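You operate a simulated robot arm through the tools that you are given. There is no shell and no other tool. Be economical: measure what you need, move in short steps, check, and stop when the job is done.

The job below is to be done with a simulated robot arm. You get a single attempt, and the scene is never put back.

JOB
Brush glue on the coaster's middle, lay the cork square on it and weigh it down.
Fine: glue from the tin, brush back; the cork lies centred within 1 cm; the tall two-tone beaker stands on it as the weight; the other two stay. Set down upright: white glue brush, tall two-tone beaker. A coat counts when it lies all over at full strength: go over it till it gets no stronger.

Only the result counts: the job must be done as asked and must still hold three seconds after the hand-in. Knocking over, shifting, dropping, spilling or breaking anything else fails it.

ROBOT AND FRAMES
A 6-joint arm with a two-finger parallel gripper on a trunk, on a base that drives. Base frame: it is fixed to the floor where the robot stands at the start and does not move with it; the origin is under the middle of the robot, x ahead of it, y to its left, z up; the surface under the hand at the start is at about z = 0.823. Readings come in m, rad, newtons and seconds.
Its first joint turns from -2.897 to 2.897 rad. Places, roughly: middle two-tone beaker (6x6x10 cm) [-2.3, 0.5, 1.1]; short two-tone beaker (6x6x8 cm) [-2.3, 0.6, 1.1]. Payload 3.91 kg.
The tool frame sits at the grasp point between the pads (the TCP): z along the fingers, y along the line on which they close. The tips reach 0.03 m beyond it. The gripper opens to 0.11 m. The fingers are 0.02 m wide and 0.01 m thick; the gripper's body (0.048 by 0.112 m) begins 0.055 m behind the TCP.
Orientation is that of the tool frame in the base frame, as a unit quaternion [w, x, y, z]. With the fingers straight down and closing along the base's y, the tool's x points along the base's -x, its y along +y and its z along -z.

CONTROLS
- The arm moves only by the tool play_rows. Its argument "motion" is a list that holds one entry, the list of rows, each a list of 7 numbers: the shift along the tool's x, y, z in units of 20 mm (1.0 is 20 mm), then the turn, a rotation vector about the tool's x, y, z in units of 8 degrees (1.0 is 8 degrees), then the opening, from 0 (shut) to 1 (fully open). In form: [[[x, y, z, wx, wy, wz, claw], ...]]. A call has 1 to 12 rows; each row shifts and turns the commanded pose from where the row before left it, along the tool's axes as they then stand. A call with a number of a shift or a turn outside -1 to 1 is refused whole. Rows are played at 5 a second. More than 0.05 m and 0.15 rad between two rows, or a gripper value outside its range, and nothing of the call is played. A pose out of reach is approached as far as the arm can. The call stops where the force on the tool passes 50 N (or 10 N more than at its start, if that is more) or the arm is blocked; 0.2 s more then pass. The fingers move at their own pace (about 0.108 m/s each) and stop on an object; they squeeze with about 22 N. The grip force told is the motor's: it shows also when the fingers shut on nothing. Time passes only in rows, and 0.2 s behind the last, so rows that do not move let the fingers close. It gives the time, the measured TCP pose, the force on the tool (base axes), the opening and the grip force at its end, in the units of the frame above (readings bear some noise), with the torque about the TCP (base axes, N m) and any sound that the robot's microphone picked up.
- Cameras (640 x 400 px; columns grow to the right, rows downward): "scene" is now at [0.5639, 0.2687, 1.2747]; the picture's right is [-0.00, -0.17, -0.99], its down [-0.36, -0.92, 0.16] and it looks along [-0.93, 0.36, -0.06] (base axes); focal length 214 px, centre (320, 200). "wrist" rides on the gripper at [0.072, 0.017, -0.103] in the tool frame; the picture's right is [-0.23, 0.97, 0.00], its down [-0.76, -0.18, -0.62] and it looks along [-0.61, -0.14, 0.78] (tool axes); focal length 222 px, centre (320, 200).
- grab_frame(camera): a new picture of that camera. It takes no simulated time.
- roll_base(legs): drives the robot by 1 to 6 legs, each [ahead, left, turn to the left] in m, m and rad, along the robot's own axes; the way and the turn of a leg run together, so that a leg with both is an arc; at most 1.5 m and 3.142 rad a leg. The arm and the cameras ride along, it lands a little off, and it stops where it bumps. It gives what a move gives.
- head_to(pan, tilt): turns the head with the scene camera to pan (to the left, within 1.396 rad either way) and tilt (down, from -0.506 to 1.204), counted from straight ahead of the robot. It gives what a move gives.
- probe_pixels(camera, pixels): for up to 12 pixels [column, row] of the newest picture of that camera ("zoom" is the newest enlarged one), the place [x, y, z] in the base frame of the surface seen there, good to about 0.002 m. It takes no simulated time.
- enlarge(camera, box): a new picture of the part [left, top, right, bottom] of that camera's present view, enlarged. It takes no simulated time.
- hand_in(): hands the job in; it is judged then, once.

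Work in short steps. Measure before you move; look again where a grasp or a placing could have gone wrong, and mend it. You have 80 turns and 52 pictures in all, those below and enlarged ones among them. Open the gripper and draw the arm clear of the work before you hand the job in, unless the task says otherwise; then end with one line.

The tools are called after "Emit:" by a JSON object that holds its "api" and its "payload". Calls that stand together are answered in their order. play_rows: Moves the arm, as the interface text tells. Its arguments: {"type":"object","properties":{"motion":{"type":"array","items":{"type":"array","items":{"type":"array","items":{"type":"number"}}}}},"required":["motion"]} The other tools are called the same way: roll_base (legs) drives the base; head_to (pan, tilt) turns the head that bears the scene camera; grab_frame (camera) takes a picture; probe_pixels (camera, pixels) gives the place of the surface under pixels of a picture; enlarge (camera, box) takes an enlarged picture of a part of a camera's view; hand_in () hands the job in.

At the start:

```text
time_s: 0.0
tcp_pos: [0.554, 0.2114, 1.1543]
ee_rot: [0.0, 0.0, 1.0, -0.001]
force: [0.6, 0.0, 0.2]
wrist_torque: [-0.01, 0.0, 0.03]
finger_gap: 0.1098
finger_force: 0.0
robot x, y, heading: [0.0009, 0.0001, 0.002]
head pan, tilt: [1.4, 1.201]
```

scene: 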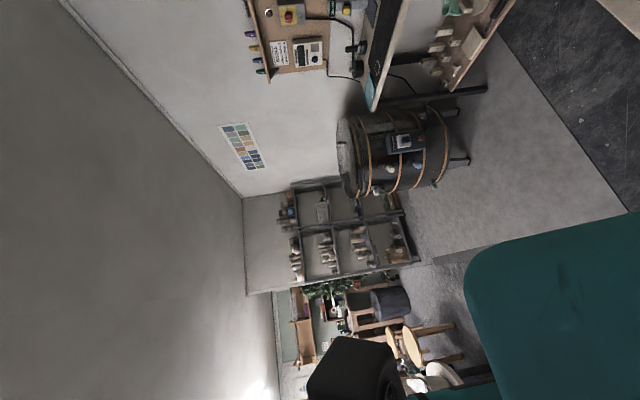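
wrist: 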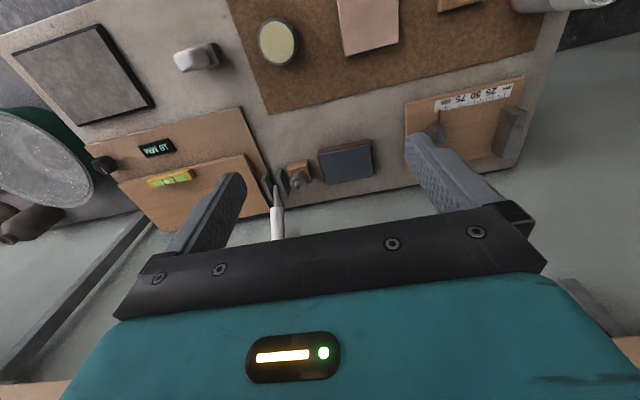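

The scene camera is looking sideways; I turn the head toward the bench ahead and look.

Emit:
{"api": "head_to", "payload": {"pan": 0.0, "tilt": 0.6}}

Emit:
{"api": "grab_frame", "payload": {"camera": "scene"}}

```text
time_s: 1.5
tcp_pos: [0.5539, 0.211, 1.1541]
ee_rot: [0.0, 0.0, 1.0, 0.0]
force: [-0.4, 0.4, 0.2]
wrist_torque: [0.01, 0.04, -0.02]
finger_gap: 0.11
finger_force: 0.1
robot x, y, heading: [0.0048, 0.003, -0.005]
head pan, tilt: [0.0, 0.6]
```

```text
49 pictures are left
```

scene: 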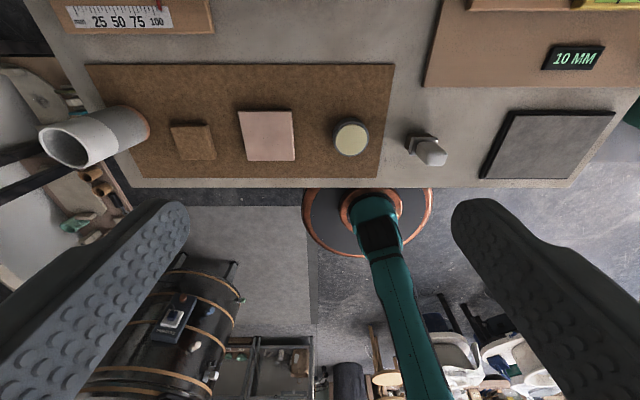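

The bench is at the top of this picture; I probe the main items to know what is where.

Emit:
{"api": "probe_pixels", "payload": {"camera": "scene", "pixels": [[193, 125], [193, 145], [265, 135], [351, 137], [425, 150], [550, 145], [65, 150], [145, 125], [300, 160], [370, 230], [575, 55], [130, 18]]}}

Emit:
{"api": "enlarge", "payload": {"camera": "wrist", "box": [0, 0, 640, 240]}}

Emit:
{"api": "enlarge", "payload": {"camera": "scene", "box": [20, 50, 460, 200]}}

```text
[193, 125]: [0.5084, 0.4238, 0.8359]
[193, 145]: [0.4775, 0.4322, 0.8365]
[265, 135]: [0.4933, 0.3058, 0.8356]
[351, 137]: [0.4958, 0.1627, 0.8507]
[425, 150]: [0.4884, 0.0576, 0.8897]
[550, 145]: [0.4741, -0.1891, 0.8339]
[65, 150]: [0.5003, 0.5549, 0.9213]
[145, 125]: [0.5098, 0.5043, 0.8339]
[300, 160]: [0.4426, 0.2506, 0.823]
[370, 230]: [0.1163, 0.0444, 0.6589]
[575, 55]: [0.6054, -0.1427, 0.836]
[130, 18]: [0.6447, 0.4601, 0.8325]
```

```text
1.00 times, centred on (320, 120) of wrist (not enlarged: the box is as wide or as high as the picture)
```

zoom: 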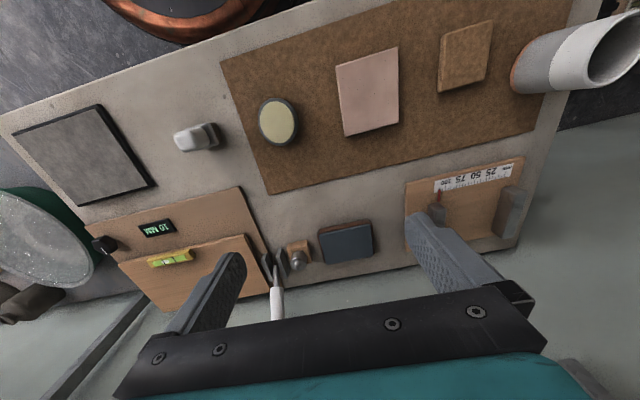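

```text
1.45 times, centred on (240, 125) of scene
```

zoom: 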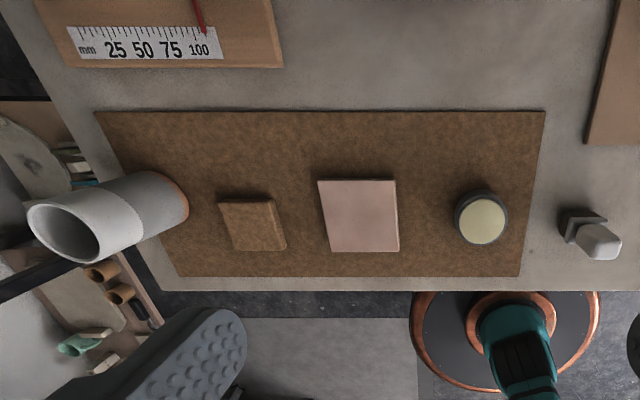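

The tin, brush, pink tile, cork-like square and a tall cylinder stand along x≈0.49; I enlarge the brush/tin and the beaker for details.

Emit:
{"api": "enlarge", "payload": {"camera": "scene", "box": [320, 100, 480, 200]}}

Emit:
{"api": "probe_pixels", "payload": {"camera": "zoom", "pixels": [[130, 90], [130, 210], [70, 150], [185, 150], [125, 150], [350, 170], [425, 150], [425, 190], [450, 210], [490, 210], [410, 235], [380, 190]]}}

Emit:
{"api": "enlarge", "payload": {"camera": "scene", "box": [20, 90, 180, 190]}}

```text
4.00 times, centred on (400, 150) of scene
```

zoom: 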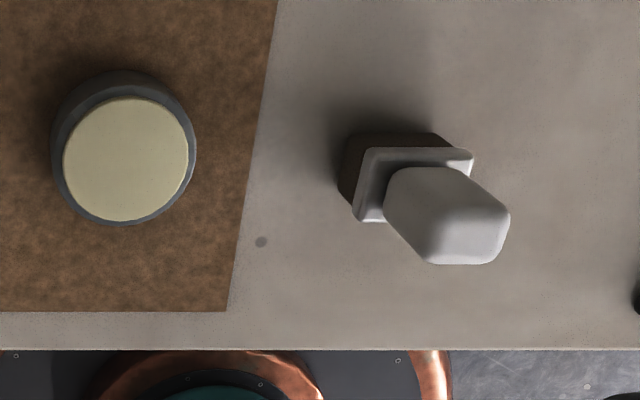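

```text
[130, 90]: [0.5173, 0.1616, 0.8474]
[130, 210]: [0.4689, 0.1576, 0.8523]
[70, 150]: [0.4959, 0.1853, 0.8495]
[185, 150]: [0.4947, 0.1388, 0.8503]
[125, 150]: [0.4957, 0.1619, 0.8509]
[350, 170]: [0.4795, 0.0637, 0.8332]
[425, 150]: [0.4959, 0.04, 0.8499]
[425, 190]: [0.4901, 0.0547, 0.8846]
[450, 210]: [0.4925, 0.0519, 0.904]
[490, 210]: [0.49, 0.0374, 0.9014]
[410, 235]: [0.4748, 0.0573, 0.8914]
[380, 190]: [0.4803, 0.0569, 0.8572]
```

```text
4.00 times, centred on (100, 140) of scene
```

zoom: 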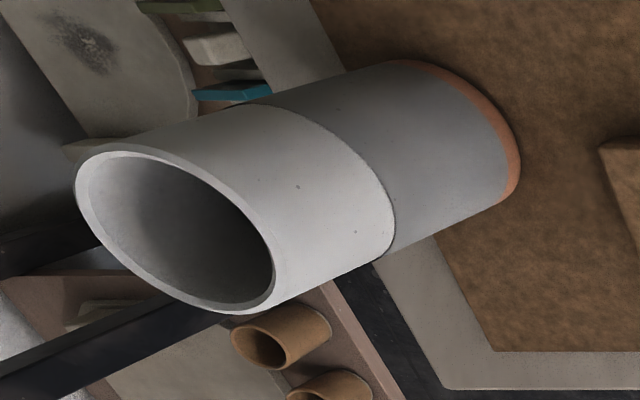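

The brush stands handle-up at about (0.49,0.05), the tin top is ~0.851 at (0.495,0.162). I probe the beaker's rim and foot.

Emit:
{"api": "probe_pixels", "payload": {"camera": "zoom", "pixels": [[82, 180], [268, 290], [150, 150], [215, 310], [400, 63], [515, 170], [505, 120], [495, 205], [385, 220], [300, 250], [180, 230]]}}

Emit:
{"api": "probe_pixels", "payload": {"camera": "scene", "pixels": [[240, 112], [292, 111], [249, 160], [294, 160], [172, 128], [209, 126], [182, 157], [215, 157], [500, 115], [610, 115], [485, 175], [320, 110]]}}

Emit:
{"api": "enlarge", "payload": {"camera": "scene", "box": [160, 95, 320, 195]}}

```text
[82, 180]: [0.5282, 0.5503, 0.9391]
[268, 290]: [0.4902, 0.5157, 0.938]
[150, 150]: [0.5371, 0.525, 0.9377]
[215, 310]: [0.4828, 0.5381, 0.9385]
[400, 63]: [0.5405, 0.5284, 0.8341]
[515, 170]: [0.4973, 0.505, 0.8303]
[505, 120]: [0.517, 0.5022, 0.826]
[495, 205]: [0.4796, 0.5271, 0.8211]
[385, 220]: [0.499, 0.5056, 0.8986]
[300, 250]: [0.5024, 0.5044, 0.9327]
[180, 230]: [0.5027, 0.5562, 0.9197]
```

```text
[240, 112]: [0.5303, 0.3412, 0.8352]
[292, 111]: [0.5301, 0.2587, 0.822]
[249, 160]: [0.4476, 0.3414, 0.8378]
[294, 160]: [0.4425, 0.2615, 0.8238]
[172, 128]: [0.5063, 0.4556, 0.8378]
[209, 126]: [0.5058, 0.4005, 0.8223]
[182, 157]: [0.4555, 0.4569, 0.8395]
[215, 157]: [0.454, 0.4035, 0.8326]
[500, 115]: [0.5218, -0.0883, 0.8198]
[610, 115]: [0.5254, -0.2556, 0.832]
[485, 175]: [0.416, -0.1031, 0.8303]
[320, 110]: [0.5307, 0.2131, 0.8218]
```

```text
4.00 times, centred on (240, 145) of scene
```

zoom: 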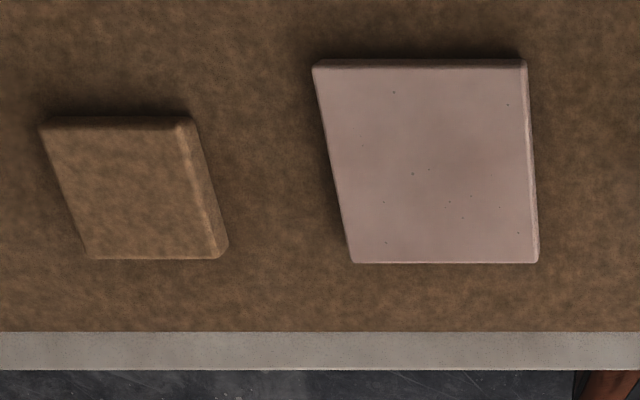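

Coaster spans x 0.445–0.532, y 0.262–0.342 (top 0.836), cork 5x5 cm at (0.481,0.430), beaker centre ≈(0.510,0.531) top 0.9385. I move above the brush to view it by wrist camera.

Emit:
{"api": "play_rows", "payload": {"motion": [[[0.41, -0.99, 0.7, 0, 0, 0, 1], [0.41, -0.99, 0.7, 0, 0, 0, 1], [0.41, -0.99, 0.7, 0, 0, 0, 1], [0.41, -0.99, 0.7, 0, 0, 0, 1], [0.41, -0.99, 0.7, 0, 0, 0, 1], [0.41, -0.99, 0.7, 0, 0, 0, 1], [0.41, -0.99, 0.7, 0, 0, 0, 1], [0.41, -0.99, 0.7, 0, 0, 0, 1]]]}}

Emit:
{"api": "grab_frame", "payload": {"camera": "wrist"}}

Emit:
{"api": "grab_frame", "payload": {"camera": "scene"}}

```text
time_s: 3.3
tcp_pos: [0.489, 0.0511, 1.0444]
ee_rot: [0.0, 0.0, 1.0, 0.0]
force: [-0.7, -0.3, -0.1]
wrist_torque: [-0.02, -0.02, 0.0]
finger_gap: 0.11
finger_force: 0.0
robot x, y, heading: [-0.0023, 0.001, -0.006]
head pan, tilt: [0.0, 0.6]
```

```text
43 pictures are left
```

wrist: 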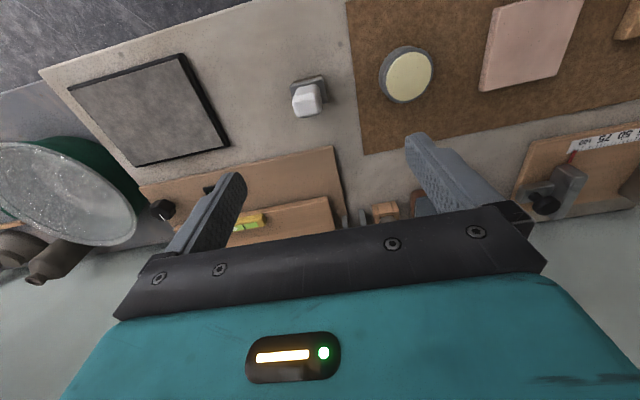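

```text
42 pictures are left
```

scene: 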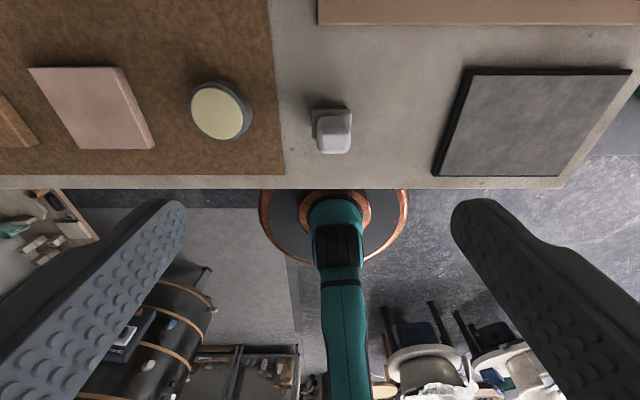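

Both cameras ride with the hand; the brush is now at (332,130) in scene. I enlarge and probe it.

Emit:
{"api": "enlarge", "payload": {"camera": "scene", "box": [292, 90, 372, 170]}}

Emit:
{"api": "probe_pixels", "payload": {"camera": "scene", "pixels": [[315, 112], [350, 112], [350, 130], [312, 135], [319, 118], [350, 120], [319, 130], [352, 150], [322, 152], [335, 138], [335, 110], [400, 150]]}}

Emit:
{"api": "enlarge", "payload": {"camera": "wrist", "box": [270, 60, 350, 140]}}

Emit:
{"api": "probe_pixels", "payload": {"camera": "wrist", "pixels": [[294, 90], [319, 87], [294, 116], [321, 112], [308, 85], [325, 78], [328, 98], [307, 105], [292, 82]]}}

```text
5.00 times, centred on (332, 130) of scene
```

zoom: 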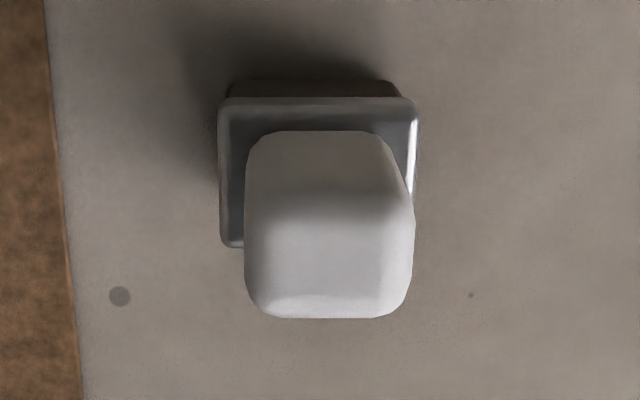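

```text
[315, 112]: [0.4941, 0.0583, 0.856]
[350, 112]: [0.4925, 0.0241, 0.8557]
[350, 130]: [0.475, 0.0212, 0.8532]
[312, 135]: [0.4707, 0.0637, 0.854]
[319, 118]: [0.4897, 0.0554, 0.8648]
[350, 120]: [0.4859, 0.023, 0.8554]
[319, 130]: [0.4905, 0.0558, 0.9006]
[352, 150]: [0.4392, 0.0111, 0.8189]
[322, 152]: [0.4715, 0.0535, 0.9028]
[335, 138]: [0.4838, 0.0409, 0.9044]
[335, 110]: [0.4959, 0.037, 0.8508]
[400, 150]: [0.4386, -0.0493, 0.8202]
```

```text
5.00 times, centred on (310, 100) of wrist
```

zoom: 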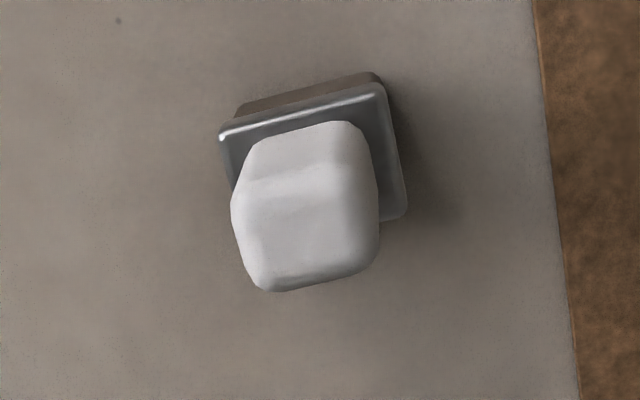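

```text
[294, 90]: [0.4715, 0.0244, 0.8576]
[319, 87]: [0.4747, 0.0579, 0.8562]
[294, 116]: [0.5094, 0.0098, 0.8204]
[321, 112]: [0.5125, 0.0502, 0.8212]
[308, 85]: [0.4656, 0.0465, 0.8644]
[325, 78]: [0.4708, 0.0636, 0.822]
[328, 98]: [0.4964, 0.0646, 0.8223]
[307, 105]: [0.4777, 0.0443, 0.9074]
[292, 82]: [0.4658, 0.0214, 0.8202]
```

Bristle block about 4 x 3.5 cm centred near (0.479,0.042), handle to 0.906. I probe the handle's sides finely on the zoom.

Emit:
{"api": "probe_pixels", "payload": {"camera": "zoom", "pixels": [[238, 205], [375, 205], [245, 250], [374, 240], [280, 280], [350, 270], [310, 200], [300, 130], [250, 155], [390, 215], [225, 135], [380, 88]]}}

Emit:
{"api": "probe_pixels", "payload": {"camera": "scene", "pixels": [[318, 140], [350, 140], [344, 138], [373, 140], [325, 128], [325, 151], [340, 128], [340, 151], [311, 120], [354, 115], [330, 109.5], [311, 138]]}}

```text
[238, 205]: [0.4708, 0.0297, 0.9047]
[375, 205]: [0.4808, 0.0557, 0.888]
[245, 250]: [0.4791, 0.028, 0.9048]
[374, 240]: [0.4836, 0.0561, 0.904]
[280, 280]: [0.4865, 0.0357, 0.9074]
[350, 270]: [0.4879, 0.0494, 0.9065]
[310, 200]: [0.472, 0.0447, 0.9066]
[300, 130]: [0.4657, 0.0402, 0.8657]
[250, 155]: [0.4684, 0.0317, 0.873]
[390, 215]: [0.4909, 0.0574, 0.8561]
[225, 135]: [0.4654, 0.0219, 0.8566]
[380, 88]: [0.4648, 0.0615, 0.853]
```

```text
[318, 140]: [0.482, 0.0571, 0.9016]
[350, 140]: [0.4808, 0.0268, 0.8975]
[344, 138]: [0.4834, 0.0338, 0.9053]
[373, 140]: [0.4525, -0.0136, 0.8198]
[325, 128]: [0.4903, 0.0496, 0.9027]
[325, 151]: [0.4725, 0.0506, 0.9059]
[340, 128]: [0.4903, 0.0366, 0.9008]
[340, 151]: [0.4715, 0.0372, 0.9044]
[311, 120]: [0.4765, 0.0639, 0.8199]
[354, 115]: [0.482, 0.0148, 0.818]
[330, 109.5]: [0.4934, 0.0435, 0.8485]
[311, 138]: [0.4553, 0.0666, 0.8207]
```

Handle is y 0.027–0.057, x 0.466–0.4905. I descend to TCP z≈0.892 centred at (0.4785,0.042).

Emit:
{"api": "play_rows", "payload": {"motion": [[[0.52, -0.45, 0.9, 0, 0, 0, 1], [0, 0, 0.95, 0, 0, 0, 1], [0, 0, 0.95, 0, 0, 0, 1], [0, 0, 0.95, 0, 0, 0, 1], [0, 0, 0.95, 0, 0, 0, 1], [0, 0, 0.95, 0, 0, 0, 1], [0, 0, 0.95, 0, 0, 0, 1], [0, 0, 0.95, 0, 0, 0, 1]]]}}

```text
time_s: 5.1
tcp_pos: [0.4769, 0.0442, 0.892]
ee_rot: [0.0, 0.0, 1.0, -0.001]
force: [-0.8, 1.0, -0.6]
wrist_torque: [0.02, 0.03, -0.03]
finger_gap: 0.1102
finger_force: 0.1
robot x, y, heading: [0.0023, -0.0001, 0.001]
head pan, tilt: [0.0, 0.6]
```

Slightly off in y (0.0442); I nudge it and close.

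Emit:
{"api": "play_rows", "payload": {"motion": [[[0, -0.1, 0, 0, 0, 0, 0.5], [0, 0, 0, 0, 0, 0, 0], [0, 0, 0, 0, 0, 0, 0], [0, 0, 0, 0, 0, 0, 0], [0, 0, 0, 0, 0, 0, 0]]]}}

```text
time_s: 6.3
tcp_pos: [0.4775, 0.043, 0.8918]
ee_rot: [0.0, 0.0, 1.0, 0.0]
force: [-0.2, -0.3, 0.7]
wrist_torque: [0.0, 0.01, -0.01]
finger_gap: 0.0291
finger_force: 22.4
robot x, y, heading: [-0.0031, 0.001, 0.004]
head pan, tilt: [0.0, 0.6]
```

Gripped (gap 0.029). Lift 6 cm and move over the tin at (0.494,0.162).

Emit:
{"api": "play_rows", "payload": {"motion": [[[0, 0, -1, 0, 0, 0, 0], [0, 0, -1, 0, 0, 0, 0], [0, 0, -1, 0, 0, 0, 0], [-0.2, 1, 0, 0, 0, 0, 0], [-0.2, 1, 0, 0, 0, 0, 0], [-0.2, 1, 0, 0, 0, 0, 0], [-0.1, 1, 0, 0, 0, 0, 0], [-0.1, 1, 0, 0, 0, 0, 0], [0, 0.95, 0, 0, 0, 0, 0]]]}}

Emit:
{"api": "grab_frame", "payload": {"camera": "wrist"}}

Emit:
{"api": "grab_frame", "payload": {"camera": "scene"}}

```text
time_s: 8.3
tcp_pos: [0.4933, 0.1623, 0.9507]
ee_rot: [0.0, 0.0, 1.0, 0.0]
force: [-0.1, 0.4, -0.5]
wrist_torque: [0.02, -0.02, 0.02]
finger_gap: 0.0293
finger_force: 21.9
robot x, y, heading: [-0.0004, -0.0003, 0.002]
head pan, tilt: [0.0, 0.6]
```

```text
39 pictures are left
```

wrist: 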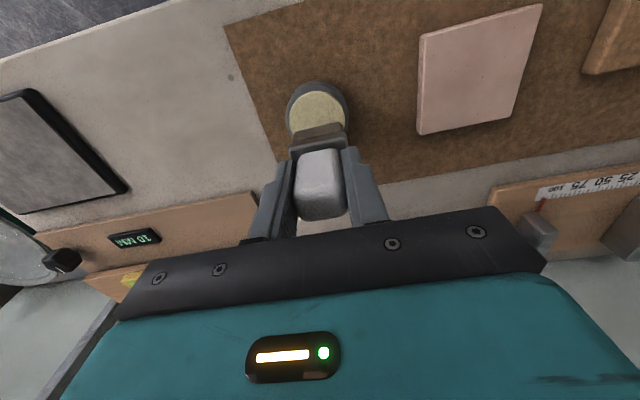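

```text
38 pictures are left
```

scene: 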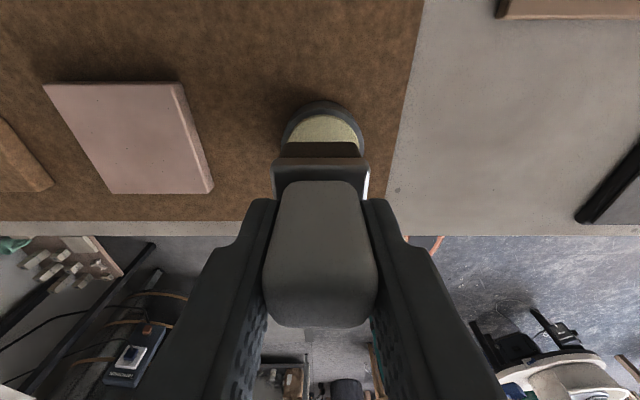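

Brush is above the tin; I lower 31 mm so the bristles dip slightly in the glue, dwell, and read the force.

Emit:
{"api": "play_rows", "payload": {"motion": [[[0, 0, 0.5, 0, 0, 0, 0], [0, 0, 0.5, 0, 0, 0, 0], [0, 0, 0.3, 0, 0, 0, 0], [0, 0, 0.2, 0, 0, 0, 0], [0, 0, 0.05, 0, 0, 0, 0], [0, 0, 0, 0, 0, 0, 0], [0, 0, 0, 0, 0, 0, 0]]]}}

Emit:
{"api": "enlarge", "payload": {"camera": "wrist", "box": [240, 50, 400, 150]}}

```text
time_s: 9.9
tcp_pos: [0.4943, 0.1619, 0.9218]
ee_rot: [0.001, 0.001, 1.0, 0.0]
force: [3.5, 3.2, 31.9]
wrist_torque: [0.11, -0.08, -0.02]
finger_gap: 0.0298
finger_force: 22.1
robot x, y, heading: [0.0017, 0.0047, -0.003]
head pan, tilt: [0.0, 0.6]
```

```text
4.00 times, centred on (320, 100) of wrist
```

zoom: 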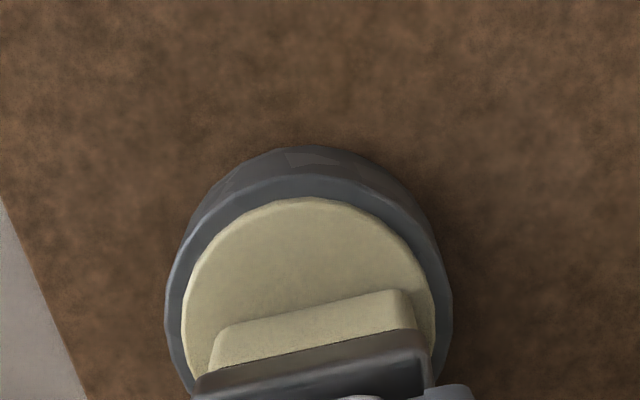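

Bristles took the glue's colour (contact 32 N). I lift and move toward the coaster, then measure its edges.

Emit:
{"api": "play_rows", "payload": {"motion": [[[0, 0, -1, 0, 0, 0, 0], [0, 0, -1, 0, 0, 0, 0], [0.05, 1, 0, 0, 0, 0, 0], [0.05, 1, 0, 0, 0, 0, 0], [0.05, 1, 0, 0, 0, 0, 0], [0, 0.5, 0, 0, 0, 0, 0], [0, 0, 0, 0, 0, 0, 0]]]}}

Emit:
{"api": "grab_frame", "payload": {"camera": "wrist"}}

Emit:
{"api": "grab_frame", "payload": {"camera": "scene"}}

```text
time_s: 11.5
tcp_pos: [0.4908, 0.2301, 0.9617]
ee_rot: [0.0, 0.0, 1.0, 0.0]
force: [-0.5, -0.1, -0.7]
wrist_torque: [0.0, -0.04, 0.0]
finger_gap: 0.0292
finger_force: 22.2
robot x, y, heading: [0.0019, 0.0028, 0.003]
head pan, tilt: [0.0, 0.6]
```

```text
36 pictures are left
```

wrist: 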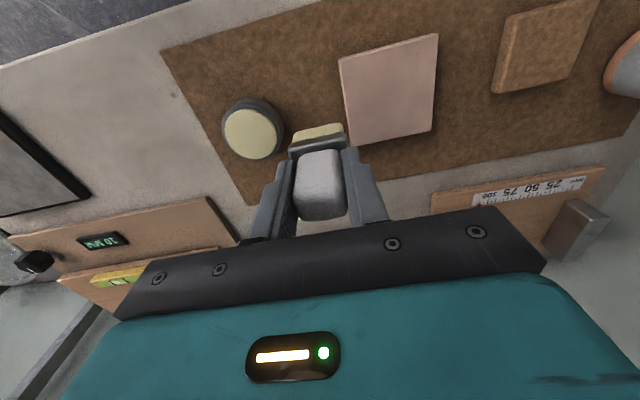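

```text
35 pictures are left
```

scene: 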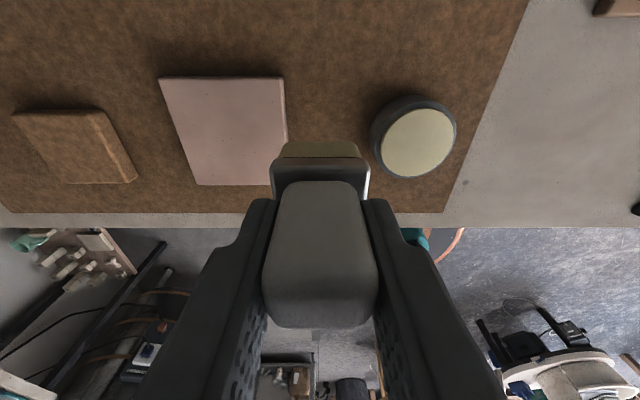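

I probe just inside the coaster's edges, in both views, plus the cork and the bristle underside.

Emit:
{"api": "probe_pixels", "payload": {"camera": "wrist", "pixels": [[344, 65], [436, 38], [430, 130], [354, 142], [340, 60], [437, 80], [390, 49], [392, 136], [320, 130], [500, 88], [568, 76], [555, 8]]}}

Emit:
{"api": "probe_pixels", "payload": {"camera": "scene", "pixels": [[162, 80], [220, 81], [278, 79], [181, 130], [282, 110], [200, 183], [268, 183], [230, 183], [320, 150], [16, 116], [92, 112], [70, 181]]}}

```text
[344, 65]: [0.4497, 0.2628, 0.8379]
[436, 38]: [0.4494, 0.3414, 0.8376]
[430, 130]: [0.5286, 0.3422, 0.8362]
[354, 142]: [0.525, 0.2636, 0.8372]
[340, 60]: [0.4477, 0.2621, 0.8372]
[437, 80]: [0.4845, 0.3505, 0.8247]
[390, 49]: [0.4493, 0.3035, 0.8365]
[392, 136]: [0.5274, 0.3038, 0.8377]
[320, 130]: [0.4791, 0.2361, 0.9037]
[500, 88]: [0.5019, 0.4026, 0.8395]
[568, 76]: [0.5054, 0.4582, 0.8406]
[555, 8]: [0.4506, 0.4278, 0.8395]
```

```text
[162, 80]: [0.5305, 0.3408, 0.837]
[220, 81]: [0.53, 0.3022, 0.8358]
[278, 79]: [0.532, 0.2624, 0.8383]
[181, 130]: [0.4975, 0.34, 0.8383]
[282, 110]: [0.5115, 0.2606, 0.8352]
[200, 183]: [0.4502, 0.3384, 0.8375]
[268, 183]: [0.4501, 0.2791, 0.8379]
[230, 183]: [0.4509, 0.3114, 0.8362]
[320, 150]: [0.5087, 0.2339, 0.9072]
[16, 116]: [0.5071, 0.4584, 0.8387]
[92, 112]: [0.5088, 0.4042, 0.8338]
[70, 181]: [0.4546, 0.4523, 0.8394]
```

Coaster is x 0.4475–0.5325, y 0.2605–0.3425, top 0.837, centre (0.490,0.3015). I move over its centre and lower to a light touch.

Emit:
{"api": "play_rows", "payload": {"motion": [[[0.05, 0.9, 0, 0, 0, 0, 0], [0, 0.9, 0, 0, 0, 0, 0], [0, 0.9, 0, 0, 0, 0, 0], [0, 0.87, 0.2, 0, 0, 0, 0], [0, 0, 0.8, 0, 0, 0, 0], [0, 0, 0.8, 0, 0, 0, 0], [0, 0, 0.6, 0, 0, 0, 0], [0, 0, 0.15, 0, 0, 0, 0], [0, 0, 0, 0, 0, 0, 0]]]}}

```text
time_s: 13.5
tcp_pos: [0.4907, 0.3002, 0.9074]
ee_rot: [0.0, 0.0, 1.0, -0.001]
force: [0.5, -0.9, 2.9]
wrist_torque: [-0.04, 0.06, 0.0]
finger_gap: 0.0293
finger_force: 21.9
robot x, y, heading: [0.0021, 0.0019, -0.001]
head pan, tilt: [0.0, 0.6]
```

Light contact of 2.9 N. I make a first gentle back-and-forth stroke and look.

Emit:
{"api": "play_rows", "payload": {"motion": [[[0.3, 0, 0, 0, 0, 0, 0], [0.3, 0, 0, 0, 0, 0, 0], [-0.4, 0, 0, 0, 0, 0, 0], [-0.4, 0, 0, 0, 0, 0, 0], [-0.4, 0, 0, 0, 0, 0, 0], [0.3, 0, 0, 0, 0, 0, 0], [0.3, 0, 0, 0, 0, 0, 0]]]}}

Emit:
{"api": "grab_frame", "payload": {"camera": "wrist"}}

```text
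time_s: 15.1
tcp_pos: [0.4897, 0.301, 0.9095]
ee_rot: [0.0, 0.0, 1.0, 0.0]
force: [-0.8, 0.9, 0.0]
wrist_torque: [-0.01, -0.04, 0.0]
finger_gap: 0.0295
finger_force: 22.0
robot x, y, heading: [0.0007, -0.0015, -0.001]
head pan, tilt: [0.0, 0.6]
```

```text
34 pictures are left
```

wrist: 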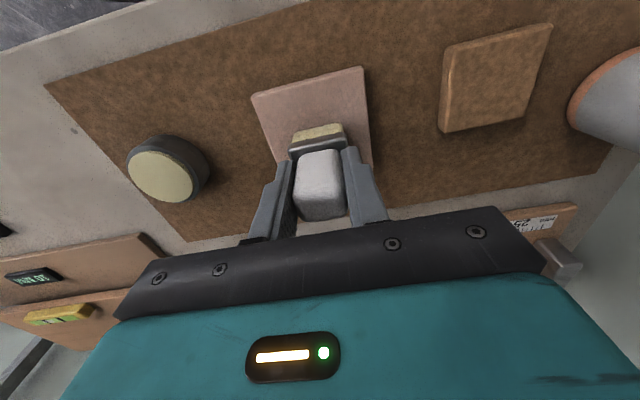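

Contact was lost (z 0.9095, 0 N); I press 2 mm lower and repeat a stroke in y.

Emit:
{"api": "play_rows", "payload": {"motion": [[[0, 0, 0.1, 0, 0, 0, 0], [0, 0.3, 0, 0, 0, 0, 0], [0, 0.3, 0, 0, 0, 0, 0], [0, -0.4, 0, 0, 0, 0, 0], [0, -0.4, 0, 0, 0, 0, 0], [0, -0.4, 0, 0, 0, 0, 0], [0, 0.3, 0, 0, 0, 0, 0], [0, 0.3, 0, 0, 0, 0, 0]]]}}

Emit:
{"api": "enlarge", "payload": {"camera": "wrist", "box": [240, 60, 400, 160]}}

```text
time_s: 16.9
tcp_pos: [0.4906, 0.2991, 0.9071]
ee_rot: [0.0, 0.0, 1.0, 0.0]
force: [0.5, -8.0, 16.8]
wrist_torque: [-0.46, -0.09, -0.02]
finger_gap: 0.0293
finger_force: 22.6
robot x, y, heading: [-0.0029, -0.002, -0.002]
head pan, tilt: [0.0, 0.6]
```

```text
4.00 times, centred on (320, 110) of wrist
```

zoom: 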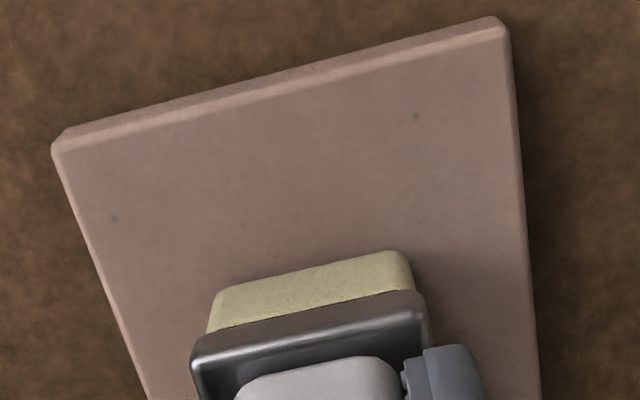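

Now 17 N with 8 N drag; I lift clear and see the coat and whether the coaster moved.

Emit:
{"api": "play_rows", "payload": {"motion": [[[0, 0, -1, 0, 0, 0, 0], [0.5, 0, -1, 0, 0, 0, 0], [1, 0, -1, 0, 0, 0, 0], [1, 0, -0.5, 0, 0, 0, 0], [1, 0, 0, 0, 0, 0, 0], [1, 0, 0, 0, 0, 0, 0]]]}}

Emit:
{"api": "grab_frame", "payload": {"camera": "scene"}}

```text
time_s: 18.3
tcp_pos: [0.3999, 0.3016, 0.9765]
ee_rot: [0.0, 0.001, 1.0, -0.001]
force: [0.2, -0.2, -0.1]
wrist_torque: [-0.02, 0.05, -0.01]
finger_gap: 0.0295
finger_force: 22.5
robot x, y, heading: [0.0006, 0.0022, 0.004]
head pan, tilt: [0.0, 0.6]
```

```text
32 pictures are left
```

scene: 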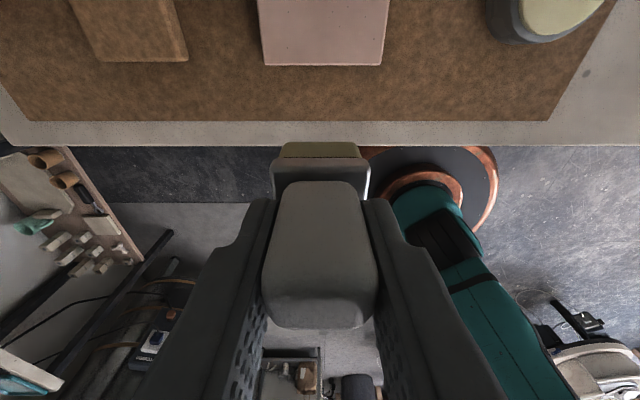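

The scene view cuts the coaster off; I take the wrist view.

Emit:
{"api": "grab_frame", "payload": {"camera": "wrist"}}

```text
31 pictures are left
```

wrist: 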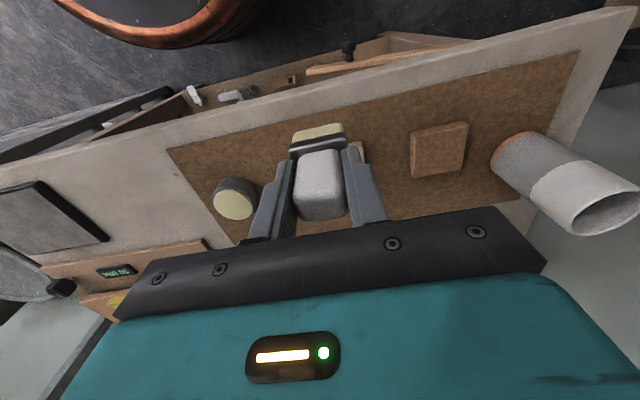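

Occluded by the hand; I move to (0.47,0.225) where both cameras saw the coaster well.

Emit:
{"api": "play_rows", "payload": {"motion": [[[-0.4, -1, 0, 0, 0, 0, 0], [-0.8, -1, 0, 0, 0, 0, 0], [-0.8, -1, 0, 0, 0, 0, 0], [-0.8, -0.8, 0, 0, 0, 0, 0], [-0.7, 0, 0, 0, 0, 0, 0], [0, 0, 0, 0, 0, 0, 0]]]}}

Emit:
{"api": "grab_frame", "payload": {"camera": "scene"}}

```text
time_s: 19.7
tcp_pos: [0.4696, 0.2264, 0.9776]
ee_rot: [0.001, 0.001, 1.0, 0.0]
force: [-0.4, 0.4, -0.6]
wrist_torque: [0.02, -0.01, -0.01]
finger_gap: 0.0294
finger_force: 22.0
robot x, y, heading: [0.0013, -0.0005, 0.001]
head pan, tilt: [0.0, 0.6]
```

```text
30 pictures are left
```

scene: 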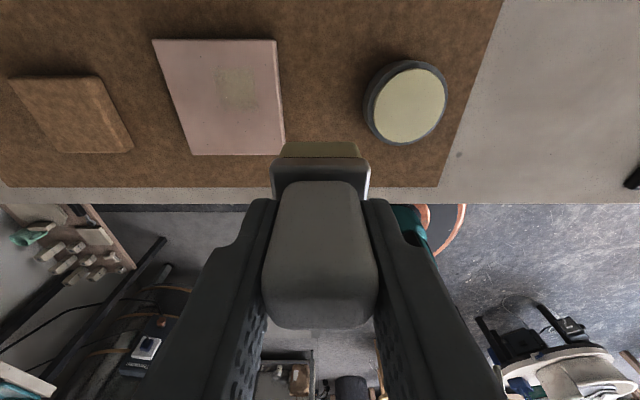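

A faint coat shows at about (238,88). I enlarge it and probe the patch and coaster corners.

Emit:
{"api": "enlarge", "payload": {"camera": "scene", "box": [140, 20, 300, 170]}}

Emit:
{"api": "probe_pixels", "payload": {"camera": "scene", "pixels": [[154, 42], [272, 42], [194, 153], [278, 153], [214, 68], [256, 68], [238, 109], [236, 67], [258, 90], [218, 90]]}}

```text
2.67 times, centred on (220, 95) of scene
```

zoom: 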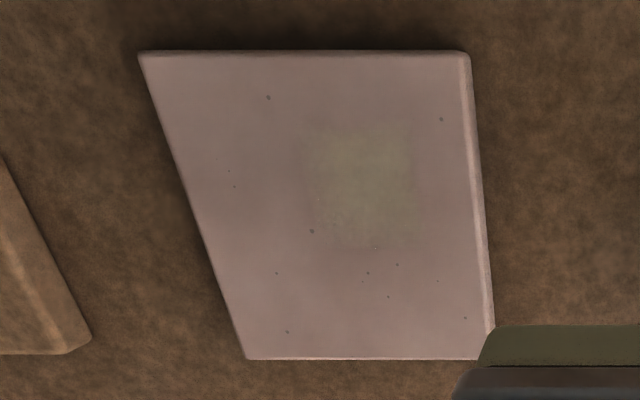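

```text
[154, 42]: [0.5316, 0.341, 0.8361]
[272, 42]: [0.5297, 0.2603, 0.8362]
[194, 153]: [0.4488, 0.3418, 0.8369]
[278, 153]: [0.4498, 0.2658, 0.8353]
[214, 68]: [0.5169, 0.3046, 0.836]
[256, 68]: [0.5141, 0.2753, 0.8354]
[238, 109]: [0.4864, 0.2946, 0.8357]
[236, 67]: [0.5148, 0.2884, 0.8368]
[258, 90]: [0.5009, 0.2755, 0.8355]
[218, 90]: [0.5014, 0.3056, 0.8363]
```

The coaster hasn't moved; the faint patch covers only about 3x3 cm (x 0.484–0.514, y 0.275–0.306). I start lane-wise coating: go to the corner (0.476,0.2875) and lower.

Emit:
{"api": "play_rows", "payload": {"motion": [[[-0.1, 1, 0, 0, 0, 0, 0], [-0.1, 1, 0, 0, 0, 0, 0], [-0.12, 1.0, 0, 0, 0, 0, 0], [0, 0, 1, 0, 0, 0, 0], [0, 0, 1, 0, 0, 0, 0], [0, 0, 1, 0, 0, 0, 0], [0, 0, 0.45, 0, 0, 0, 0], [0, 0, 0.1, 0, 0, 0, 0], [0, 0, 0, 0, 0, 0, 0]]]}}

```text
time_s: 21.7
tcp_pos: [0.4761, 0.2859, 0.9075]
ee_rot: [0.002, 0.0, 1.0, 0.002]
force: [1.6, -1.0, 29.7]
wrist_torque: [-0.05, -0.13, 0.0]
finger_gap: 0.0293
finger_force: 22.6
robot x, y, heading: [-0.0021, -0.0015, 0.002]
head pan, tilt: [0.0, 0.6]
```

30 N is more than needed; I ease off about 1.4 mm and run the lanes.

Emit:
{"api": "play_rows", "payload": {"motion": [[[0, 0, -0.07, 0, 0, 0, 0], [-0.47, 0, 0, 0, 0, 0, 0], [-0.47, 0, 0, 0, 0, 0, 0], [-0.46, 0, 0, 0, 0, 0, 0], [0, 0.7, 0, 0, 0, 0, 0], [0.47, 0, 0, 0, 0, 0, 0], [0.47, 0, 0, 0, 0, 0, 0], [0.46, 0, 0, 0, 0, 0, 0], [0, 0.7, 0, 0, 0, 0, 0], [-0.47, 0, 0, 0, 0, 0, 0], [-0.47, 0, 0, 0, 0, 0, 0], [-0.46, 0, 0, 0, 0, 0, 0]]]}}

```text
time_s: 24.3
tcp_pos: [0.506, 0.3152, 0.9076]
ee_rot: [0.0, 0.0, 1.0, 0.001]
force: [-1.0, 0.7, 3.4]
wrist_torque: [0.04, 0.06, -0.01]
finger_gap: 0.0296
finger_force: 21.7
robot x, y, heading: [-0.0022, -0.0013, 0.0]
head pan, tilt: [0.0, 0.6]
```

Force 3.4 N here; press 1 mm more and run cross lanes along y back.

Emit:
{"api": "play_rows", "payload": {"motion": [[[0, 0, 0.05, 0, 0, 0, 0], [0, -0.47, 0, 0, 0, 0, 0], [0, -0.47, 0, 0, 0, 0, 0], [0, -0.46, 0, 0, 0, 0, 0], [0.7, 0, 0, 0, 0, 0, 0], [0, 0.47, 0, 0, 0, 0, 0], [0, 0.47, 0, 0, 0, 0, 0], [0, 0.46, 0, 0, 0, 0, 0], [0.7, 0, 0, 0, 0, 0, 0], [0, -0.47, 0, 0, 0, 0, 0], [0, -0.47, 0, 0, 0, 0, 0], [0, -0.46, 0, 0, 0, 0, 0]]]}}

Emit:
{"api": "play_rows", "payload": {"motion": [[[0, 0, -1, 0, 0, 0, 0], [0, 0, -1, 0, 0, 0, 0], [0.16, -1, -1, 0, 0, 0, 0], [0.16, -1, -0.5, 0, 0, 0, 0], [0, -1, 0, 0, 0, 0, 0], [0, 0, 0, 0, 0, 0, 0]]]}}

Emit:
{"api": "enlarge", "payload": {"camera": "scene", "box": [140, 20, 300, 170]}}

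```text
time_s: 26.9
tcp_pos: [0.4753, 0.2876, 0.9057]
ee_rot: [0.0, 0.0, 1.0, 0.0]
force: [-1.3, 12.4, 28.4]
wrist_torque: [0.52, 0.25, -0.03]
finger_gap: 0.0294
finger_force: 22.1
robot x, y, heading: [0.0019, -0.0006, 0.002]
head pan, tilt: [0.0, 0.6]
```

```text
time_s: 28.3
tcp_pos: [0.4695, 0.2271, 0.9775]
ee_rot: [0.0, 0.001, 1.0, 0.0]
force: [-0.5, -0.6, -0.3]
wrist_torque: [-0.03, 0.06, 0.04]
finger_gap: 0.0293
finger_force: 22.0
robot x, y, heading: [0.0033, -0.0006, 0.001]
head pan, tilt: [0.0, 0.6]
```

```text
2.67 times, centred on (220, 95) of scene
```

zoom: 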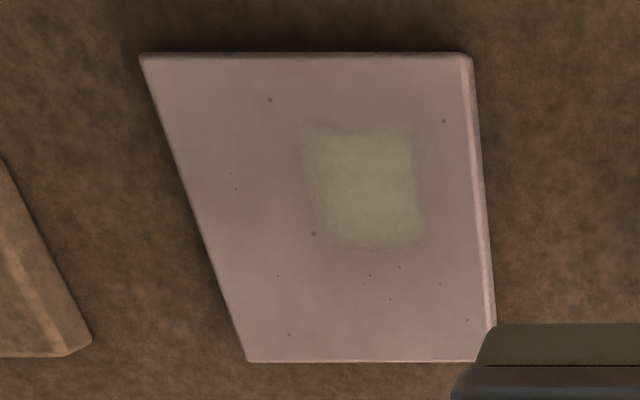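

The coat stays within a sharp ~3x3 cm patch and got stronger, uneven at left/top. I probe its edges.

Emit:
{"api": "probe_pixels", "payload": {"camera": "zoom", "pixels": [[303, 130], [410, 125], [420, 240], [325, 240], [360, 130], [360, 248], [305, 180], [418, 180], [342, 229], [120, 300]]}}

Emit:
{"api": "enlarge", "payload": {"camera": "wrist", "box": [320, 20, 480, 150]}}

```text
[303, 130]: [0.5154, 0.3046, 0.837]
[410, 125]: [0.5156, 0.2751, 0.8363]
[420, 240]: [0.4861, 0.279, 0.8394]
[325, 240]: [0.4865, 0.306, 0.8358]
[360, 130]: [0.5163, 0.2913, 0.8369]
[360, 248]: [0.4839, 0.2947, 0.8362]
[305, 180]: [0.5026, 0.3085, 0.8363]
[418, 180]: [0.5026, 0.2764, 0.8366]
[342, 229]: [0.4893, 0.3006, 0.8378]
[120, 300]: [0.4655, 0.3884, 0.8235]
```

```text
3.08 times, centred on (400, 85) of wrist
```

zoom: 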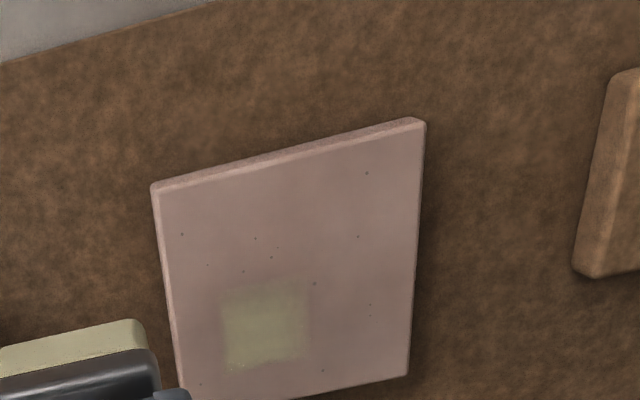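

The zone is about 3.2 cm square round (0.500,0.2915). I reload the brush in the tin before going over it again.

Emit:
{"api": "play_rows", "payload": {"motion": [[[-0.4, -1, 0, 0, 0, 0, 0], [-0.4, -1, 0, 0, 0, 0, 0], [-0.42, -1, 0, 0, 0, 0, 0], [0, -0.25, 0.5, 0, 0, 0, 0], [0, 0, 0.8, 0, 0, 0, 0], [0, 0, 0.8, 0, 0, 0, 0], [0, 0, 0.5, 0, 0, 0, 0], [0, 0, 0.18, 0, 0, 0, 0], [0, 0, 0, 0, 0, 0, 0]]]}}

```text
time_s: 30.3
tcp_pos: [0.4946, 0.1606, 0.9217]
ee_rot: [-0.001, 0.0, 1.0, 0.0]
force: [0.0, 0.1, 0.1]
wrist_torque: [0.04, 0.02, -0.02]
finger_gap: 0.0294
finger_force: 21.5
robot x, y, heading: [-0.0032, -0.0024, 0.001]
head pan, tilt: [0.0, 0.6]
```

Not yet touching; 2 mm lower, then lift out.

Emit:
{"api": "play_rows", "payload": {"motion": [[[0, 0, 0.1, 0, 0, 0, 0], [0, 0, 0, 0, 0, 0, 0], [0, 0, 0, 0, 0, 0, 0]]]}}

Emit:
{"api": "play_rows", "payload": {"motion": [[[0, 0, -1, 0, 0, 0, 0], [0, 0, -1, 0, 0, 0, 0], [0, 0.5, -0.5, 0, 0, 0, 0], [0.1, 1, 0, 0, 0, 0, 0], [0.1, 1, 0, 0, 0, 0, 0], [0.1, 1, 0, 0, 0, 0, 0], [0.1, 1, 0, 0, 0, 0, 0], [0, 1, 0, 0, 0, 0, 0], [0, 0.35, 0, 0, 0, 0, 0], [0, 0, 1, 0, 0, 0, 0], [0, 0, 1, 0, 0, 0, 0], [0, 0, 0.9, 0, 0, 0, 0]]]}}

Emit:
{"api": "play_rows", "payload": {"motion": [[[0, 0, 0.15, 0, 0, 0, 0], [0, 0, 0, 0, 0, 0, 0]]]}}

```text
time_s: 31.1
tcp_pos: [0.4948, 0.16, 0.9213]
ee_rot: [0.001, 0.0, 1.0, 0.0]
force: [4.9, -1.1, 28.7]
wrist_torque: [-0.07, -0.2, 0.01]
finger_gap: 0.0294
finger_force: 22.1
robot x, y, heading: [0.0037, -0.0037, 0.003]
head pan, tilt: [0.0, 0.6]
```

```text
time_s: 33.7
tcp_pos: [0.4878, 0.2796, 0.9096]
ee_rot: [0.0, -0.001, 1.0, 0.0]
force: [0.1, 0.5, 0.9]
wrist_torque: [0.01, 0.02, 0.03]
finger_gap: 0.0292
finger_force: 21.9
robot x, y, heading: [0.0034, 0.0004, 0.0]
head pan, tilt: [0.0, 0.6]
```

```text
time_s: 34.3
tcp_pos: [0.487, 0.2798, 0.9089]
ee_rot: [0.0, 0.0, 1.0, 0.001]
force: [0.2, 1.5, 6.5]
wrist_torque: [0.05, 0.06, -0.01]
finger_gap: 0.0294
finger_force: 21.5
robot x, y, heading: [-0.0011, -0.0022, 0.002]
head pan, tilt: [0.0, 0.6]
```

6.5 N contact; slight more press and lanes over the zone with wide overlap, then cross lanes back.

Emit:
{"api": "play_rows", "payload": {"motion": [[[0, 0, 0.05, 0, 0, 0, 0], [-0.43, 0, 0, 0, 0, 0, 0], [-0.43, 0, 0, 0, 0, 0, 0], [-0.44, 0, 0, 0, 0, 0, 0], [0, 0.65, 0, 0, 0, 0, 0], [0.43, 0, 0, 0, 0, 0, 0], [0.43, 0, 0, 0, 0, 0, 0], [0.44, 0, 0, 0, 0, 0, 0], [0, 0.65, 0, 0, 0, 0, 0], [-0.43, 0, 0, 0, 0, 0, 0], [-0.43, 0, 0, 0, 0, 0, 0], [-0.44, 0, 0, 0, 0, 0, 0]]]}}

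Emit:
{"api": "play_rows", "payload": {"motion": [[[0, 0, 0.02, 0, 0, 0, 0], [0, -0.43, 0, 0, 0, 0, 0], [0, -0.43, 0, 0, 0, 0, 0], [0, -0.44, 0, 0, 0, 0, 0], [0.65, 0, 0, 0, 0, 0, 0], [0, 0.43, 0, 0, 0, 0, 0], [0, 0.43, 0, 0, 0, 0, 0], [0, 0.44, 0, 0, 0, 0, 0], [0.65, 0, 0, 0, 0, 0, 0], [0, -0.43, 0, 0, 0, 0, 0], [0, -0.43, 0, 0, 0, 0, 0], [0, -0.44, 0, 0, 0, 0, 0]]]}}

Emit:
{"api": "play_rows", "payload": {"motion": [[[0, 0, -1, 0, 0, 0, 0], [0, 0, -1, 0, 0, 0, 0], [0.3, -1, -1, 0, 0, 0, 0], [0.3, -1, -0.5, 0, 0, 0, 0], [0.3, -0.65, 0, 0, 0, 0, 0], [0, 0, 0, 0, 0, 0, 0]]]}}

Emit:
{"api": "enlarge", "payload": {"camera": "scene", "box": [140, 20, 300, 170]}}

```text
time_s: 36.9
tcp_pos: [0.5098, 0.305, 0.9066]
ee_rot: [0.0, 0.0, 1.0, 0.0]
force: [0.1, 0.6, 0.5]
wrist_torque: [0.04, 0.07, 0.0]
finger_gap: 0.0296
finger_force: 22.2
robot x, y, heading: [0.0026, 0.007, 0.004]
head pan, tilt: [0.0, 0.6]
```

```text
time_s: 39.5
tcp_pos: [0.485, 0.2787, 0.9066]
ee_rot: [-0.001, 0.0, 1.0, 0.0]
force: [-0.3, 1.0, 0.3]
wrist_torque: [0.01, -0.01, 0.0]
finger_gap: 0.0293
finger_force: 21.8
robot x, y, heading: [-0.001, 0.0024, 0.001]
head pan, tilt: [0.0, 0.6]
```

```text
time_s: 40.9
tcp_pos: [0.4673, 0.2248, 0.9797]
ee_rot: [0.0, 0.0, 1.0, -0.001]
force: [-0.5, 0.3, 0.1]
wrist_torque: [0.0, -0.02, 0.0]
finger_gap: 0.0294
finger_force: 21.9
robot x, y, heading: [0.0014, -0.0017, -0.001]
head pan, tilt: [0.0, 0.6]
```

```text
2.67 times, centred on (220, 95) of scene
```

zoom: 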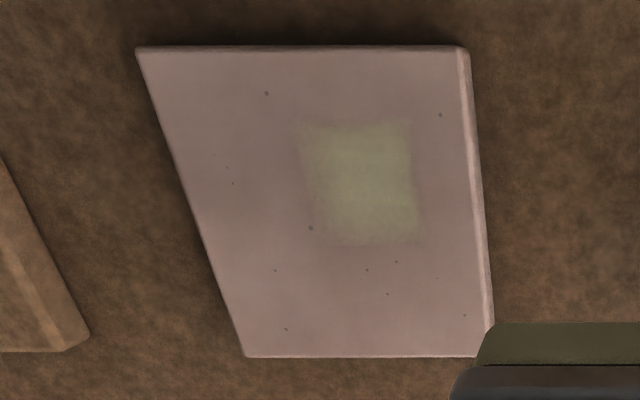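

Same extents, so the zone is fixed; contact was light (<1 N). I go back with firmer pressure.

Emit:
{"api": "play_rows", "payload": {"motion": [[[-0.4, 1, 0, 0, 0, 0, 0], [-0.4, 1, 0, 0, 0, 0, 0], [-0.28, 0.8, 0, 0, 0, 0, 0], [0, 0, 1, 0, 0, 0, 0], [0, 0, 1, 0, 0, 0, 0], [0, 0, 1, 0, 0, 0, 0], [0, 0, 0.65, 0, 0, 0, 0], [0, 0, 0, 0, 0, 0, 0]]]}}

```text
time_s: 42.7
tcp_pos: [0.4868, 0.2818, 0.9065]
ee_rot: [0.001, 0.0, 1.0, 0.001]
force: [0.3, -1.7, 22.5]
wrist_torque: [-0.11, 0.17, 0.0]
finger_gap: 0.0293
finger_force: 22.3
robot x, y, heading: [-0.0019, 0.0004, -0.0]
head pan, tilt: [0.0, 0.6]
```

22 N here is a firm contact; I run the lanes both ways and then look.

Emit:
{"api": "play_rows", "payload": {"motion": [[[-0.4, 0, 0, 0, 0, 0, 0], [-0.4, 0, 0, 0, 0, 0, 0], [-0.4, 0, 0, 0, 0, 0, 0], [0, 0.55, 0, 0, 0, 0, 0], [0.4, 0, 0, 0, 0, 0, 0], [0.4, 0, 0, 0, 0, 0, 0], [0.4, 0, 0, 0, 0, 0, 0], [0, 0.55, 0, 0, 0, 0, 0], [-0.4, 0, 0, 0, 0, 0, 0], [-0.4, 0, 0, 0, 0, 0, 0], [-0.4, 0, 0, 0, 0, 0, 0]]]}}

Emit:
{"api": "play_rows", "payload": {"motion": [[[0, 0, 0.04, 0, 0, 0, 0], [0, -0.37, 0, 0, 0, 0, 0], [0, -0.37, 0, 0, 0, 0, 0], [0, -0.36, 0, 0, 0, 0, 0], [0.6, 0, 0, 0, 0, 0, 0], [0, 0.37, 0, 0, 0, 0, 0], [0, 0.37, 0, 0, 0, 0, 0], [0, 0.36, 0, 0, 0, 0, 0], [0.6, 0, 0, 0, 0, 0, 0], [0, -0.37, 0, 0, 0, 0, 0], [0, -0.37, 0, 0, 0, 0, 0], [0, -0.36, 0, 0, 0, 0, 0]]]}}

Emit:
{"api": "play_rows", "payload": {"motion": [[[0, 0, -1, 0, 0, 0, 0], [0, 0, -1, 0, 0, 0, 0], [0.3, -1, -1, 0, 0, 0, 0], [0.3, -1, -0.7, 0, 0, 0, 0], [0.4, -0.75, 0, 0, 0, 0, 0], [0, 0, 0, 0, 0, 0, 0]]]}}

Emit:
{"api": "enlarge", "payload": {"camera": "scene", "box": [140, 20, 300, 170]}}

```text
time_s: 45.1
tcp_pos: [0.5134, 0.3026, 0.9031]
ee_rot: [0.0, 0.0, 1.0, 0.0]
force: [-0.8, -0.6, 0.1]
wrist_torque: [-0.01, 0.01, 0.0]
finger_gap: 0.0296
finger_force: 21.8
robot x, y, heading: [0.0002, 0.0026, 0.003]
head pan, tilt: [0.0, 0.6]
```

```text
time_s: 47.7
tcp_pos: [0.4908, 0.2802, 0.903]
ee_rot: [-0.001, 0.001, 1.0, 0.0]
force: [1.1, 0.2, -0.2]
wrist_torque: [-0.01, -0.05, 0.0]
finger_gap: 0.0295
finger_force: 22.2
robot x, y, heading: [0.0031, -0.0005, -0.002]
head pan, tilt: [0.0, 0.6]
```

```text
time_s: 49.1
tcp_pos: [0.4689, 0.2269, 0.9793]
ee_rot: [0.0, 0.0, 1.0, 0.0]
force: [0.3, 0.0, -0.4]
wrist_torque: [-0.03, -0.04, 0.0]
finger_gap: 0.0293
finger_force: 22.4
robot x, y, heading: [0.0018, -0.0015, 0.002]
head pan, tilt: [0.0, 0.6]
```

```text
2.67 times, centred on (220, 95) of scene
```

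zoom: 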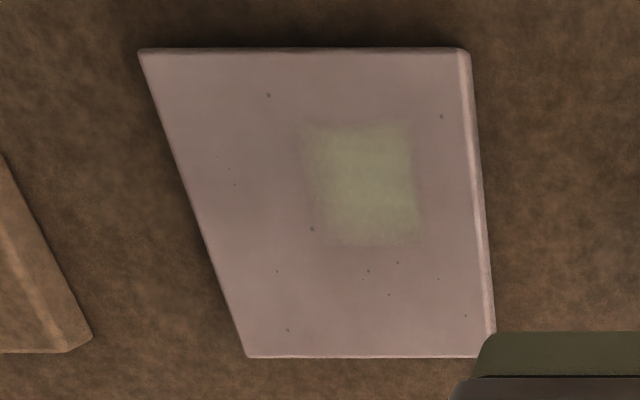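

Patch is more even now. The brush slid up a bit in the grip (contact TCP now ~0.903). I reload and do another round to see whether it gets stronger.

Emit:
{"api": "play_rows", "payload": {"motion": [[[-0.4, -1, 0, 0, 0, 0, 0], [-0.4, -1, 0, 0, 0, 0, 0], [-0.47, -1, 0, 0, 0, 0, 0], [0, -0.3, 0.5, 0, 0, 0, 0], [0, 0, 0.8, 0, 0, 0, 0], [0, 0, 0.8, 0, 0, 0, 0], [0, 0, 0.7, 0, 0, 0, 0], [0, 0, 0.2, 0, 0, 0, 0], [0, 0, 0.1, 0, 0, 0, 0], [0, 0, 0, 0, 0, 0, 0]]]}}

Emit:
{"api": "play_rows", "payload": {"motion": [[[0, 0, 0.08, 0, 0, 0, 0], [0, 0, 0, 0, 0, 0, 0]]]}}

```text
time_s: 51.4
tcp_pos: [0.4936, 0.1611, 0.9161]
ee_rot: [0.004, 0.0, 1.0, 0.001]
force: [-2.5, -0.3, 13.9]
wrist_torque: [-0.13, 0.34, 0.03]
finger_gap: 0.0295
finger_force: 21.9
robot x, y, heading: [-0.0042, -0.0011, 0.002]
head pan, tilt: [0.0, 0.6]
stopped in row 10: the force on the tool passed its limit at 52 N (the readings are from after the stop); the commanded pose is now the measured one
```

```text
time_s: 52.0
tcp_pos: [0.4958, 0.1608, 0.9164]
ee_rot: [0.004, 0.0, 1.0, 0.001]
force: [-3.4, 0.4, 47.0]
wrist_torque: [0.22, 0.13, 0.0]
finger_gap: 0.0294
finger_force: 22.2
robot x, y, heading: [0.002, -0.001, 0.0]
head pan, tilt: [0.0, 0.6]
```

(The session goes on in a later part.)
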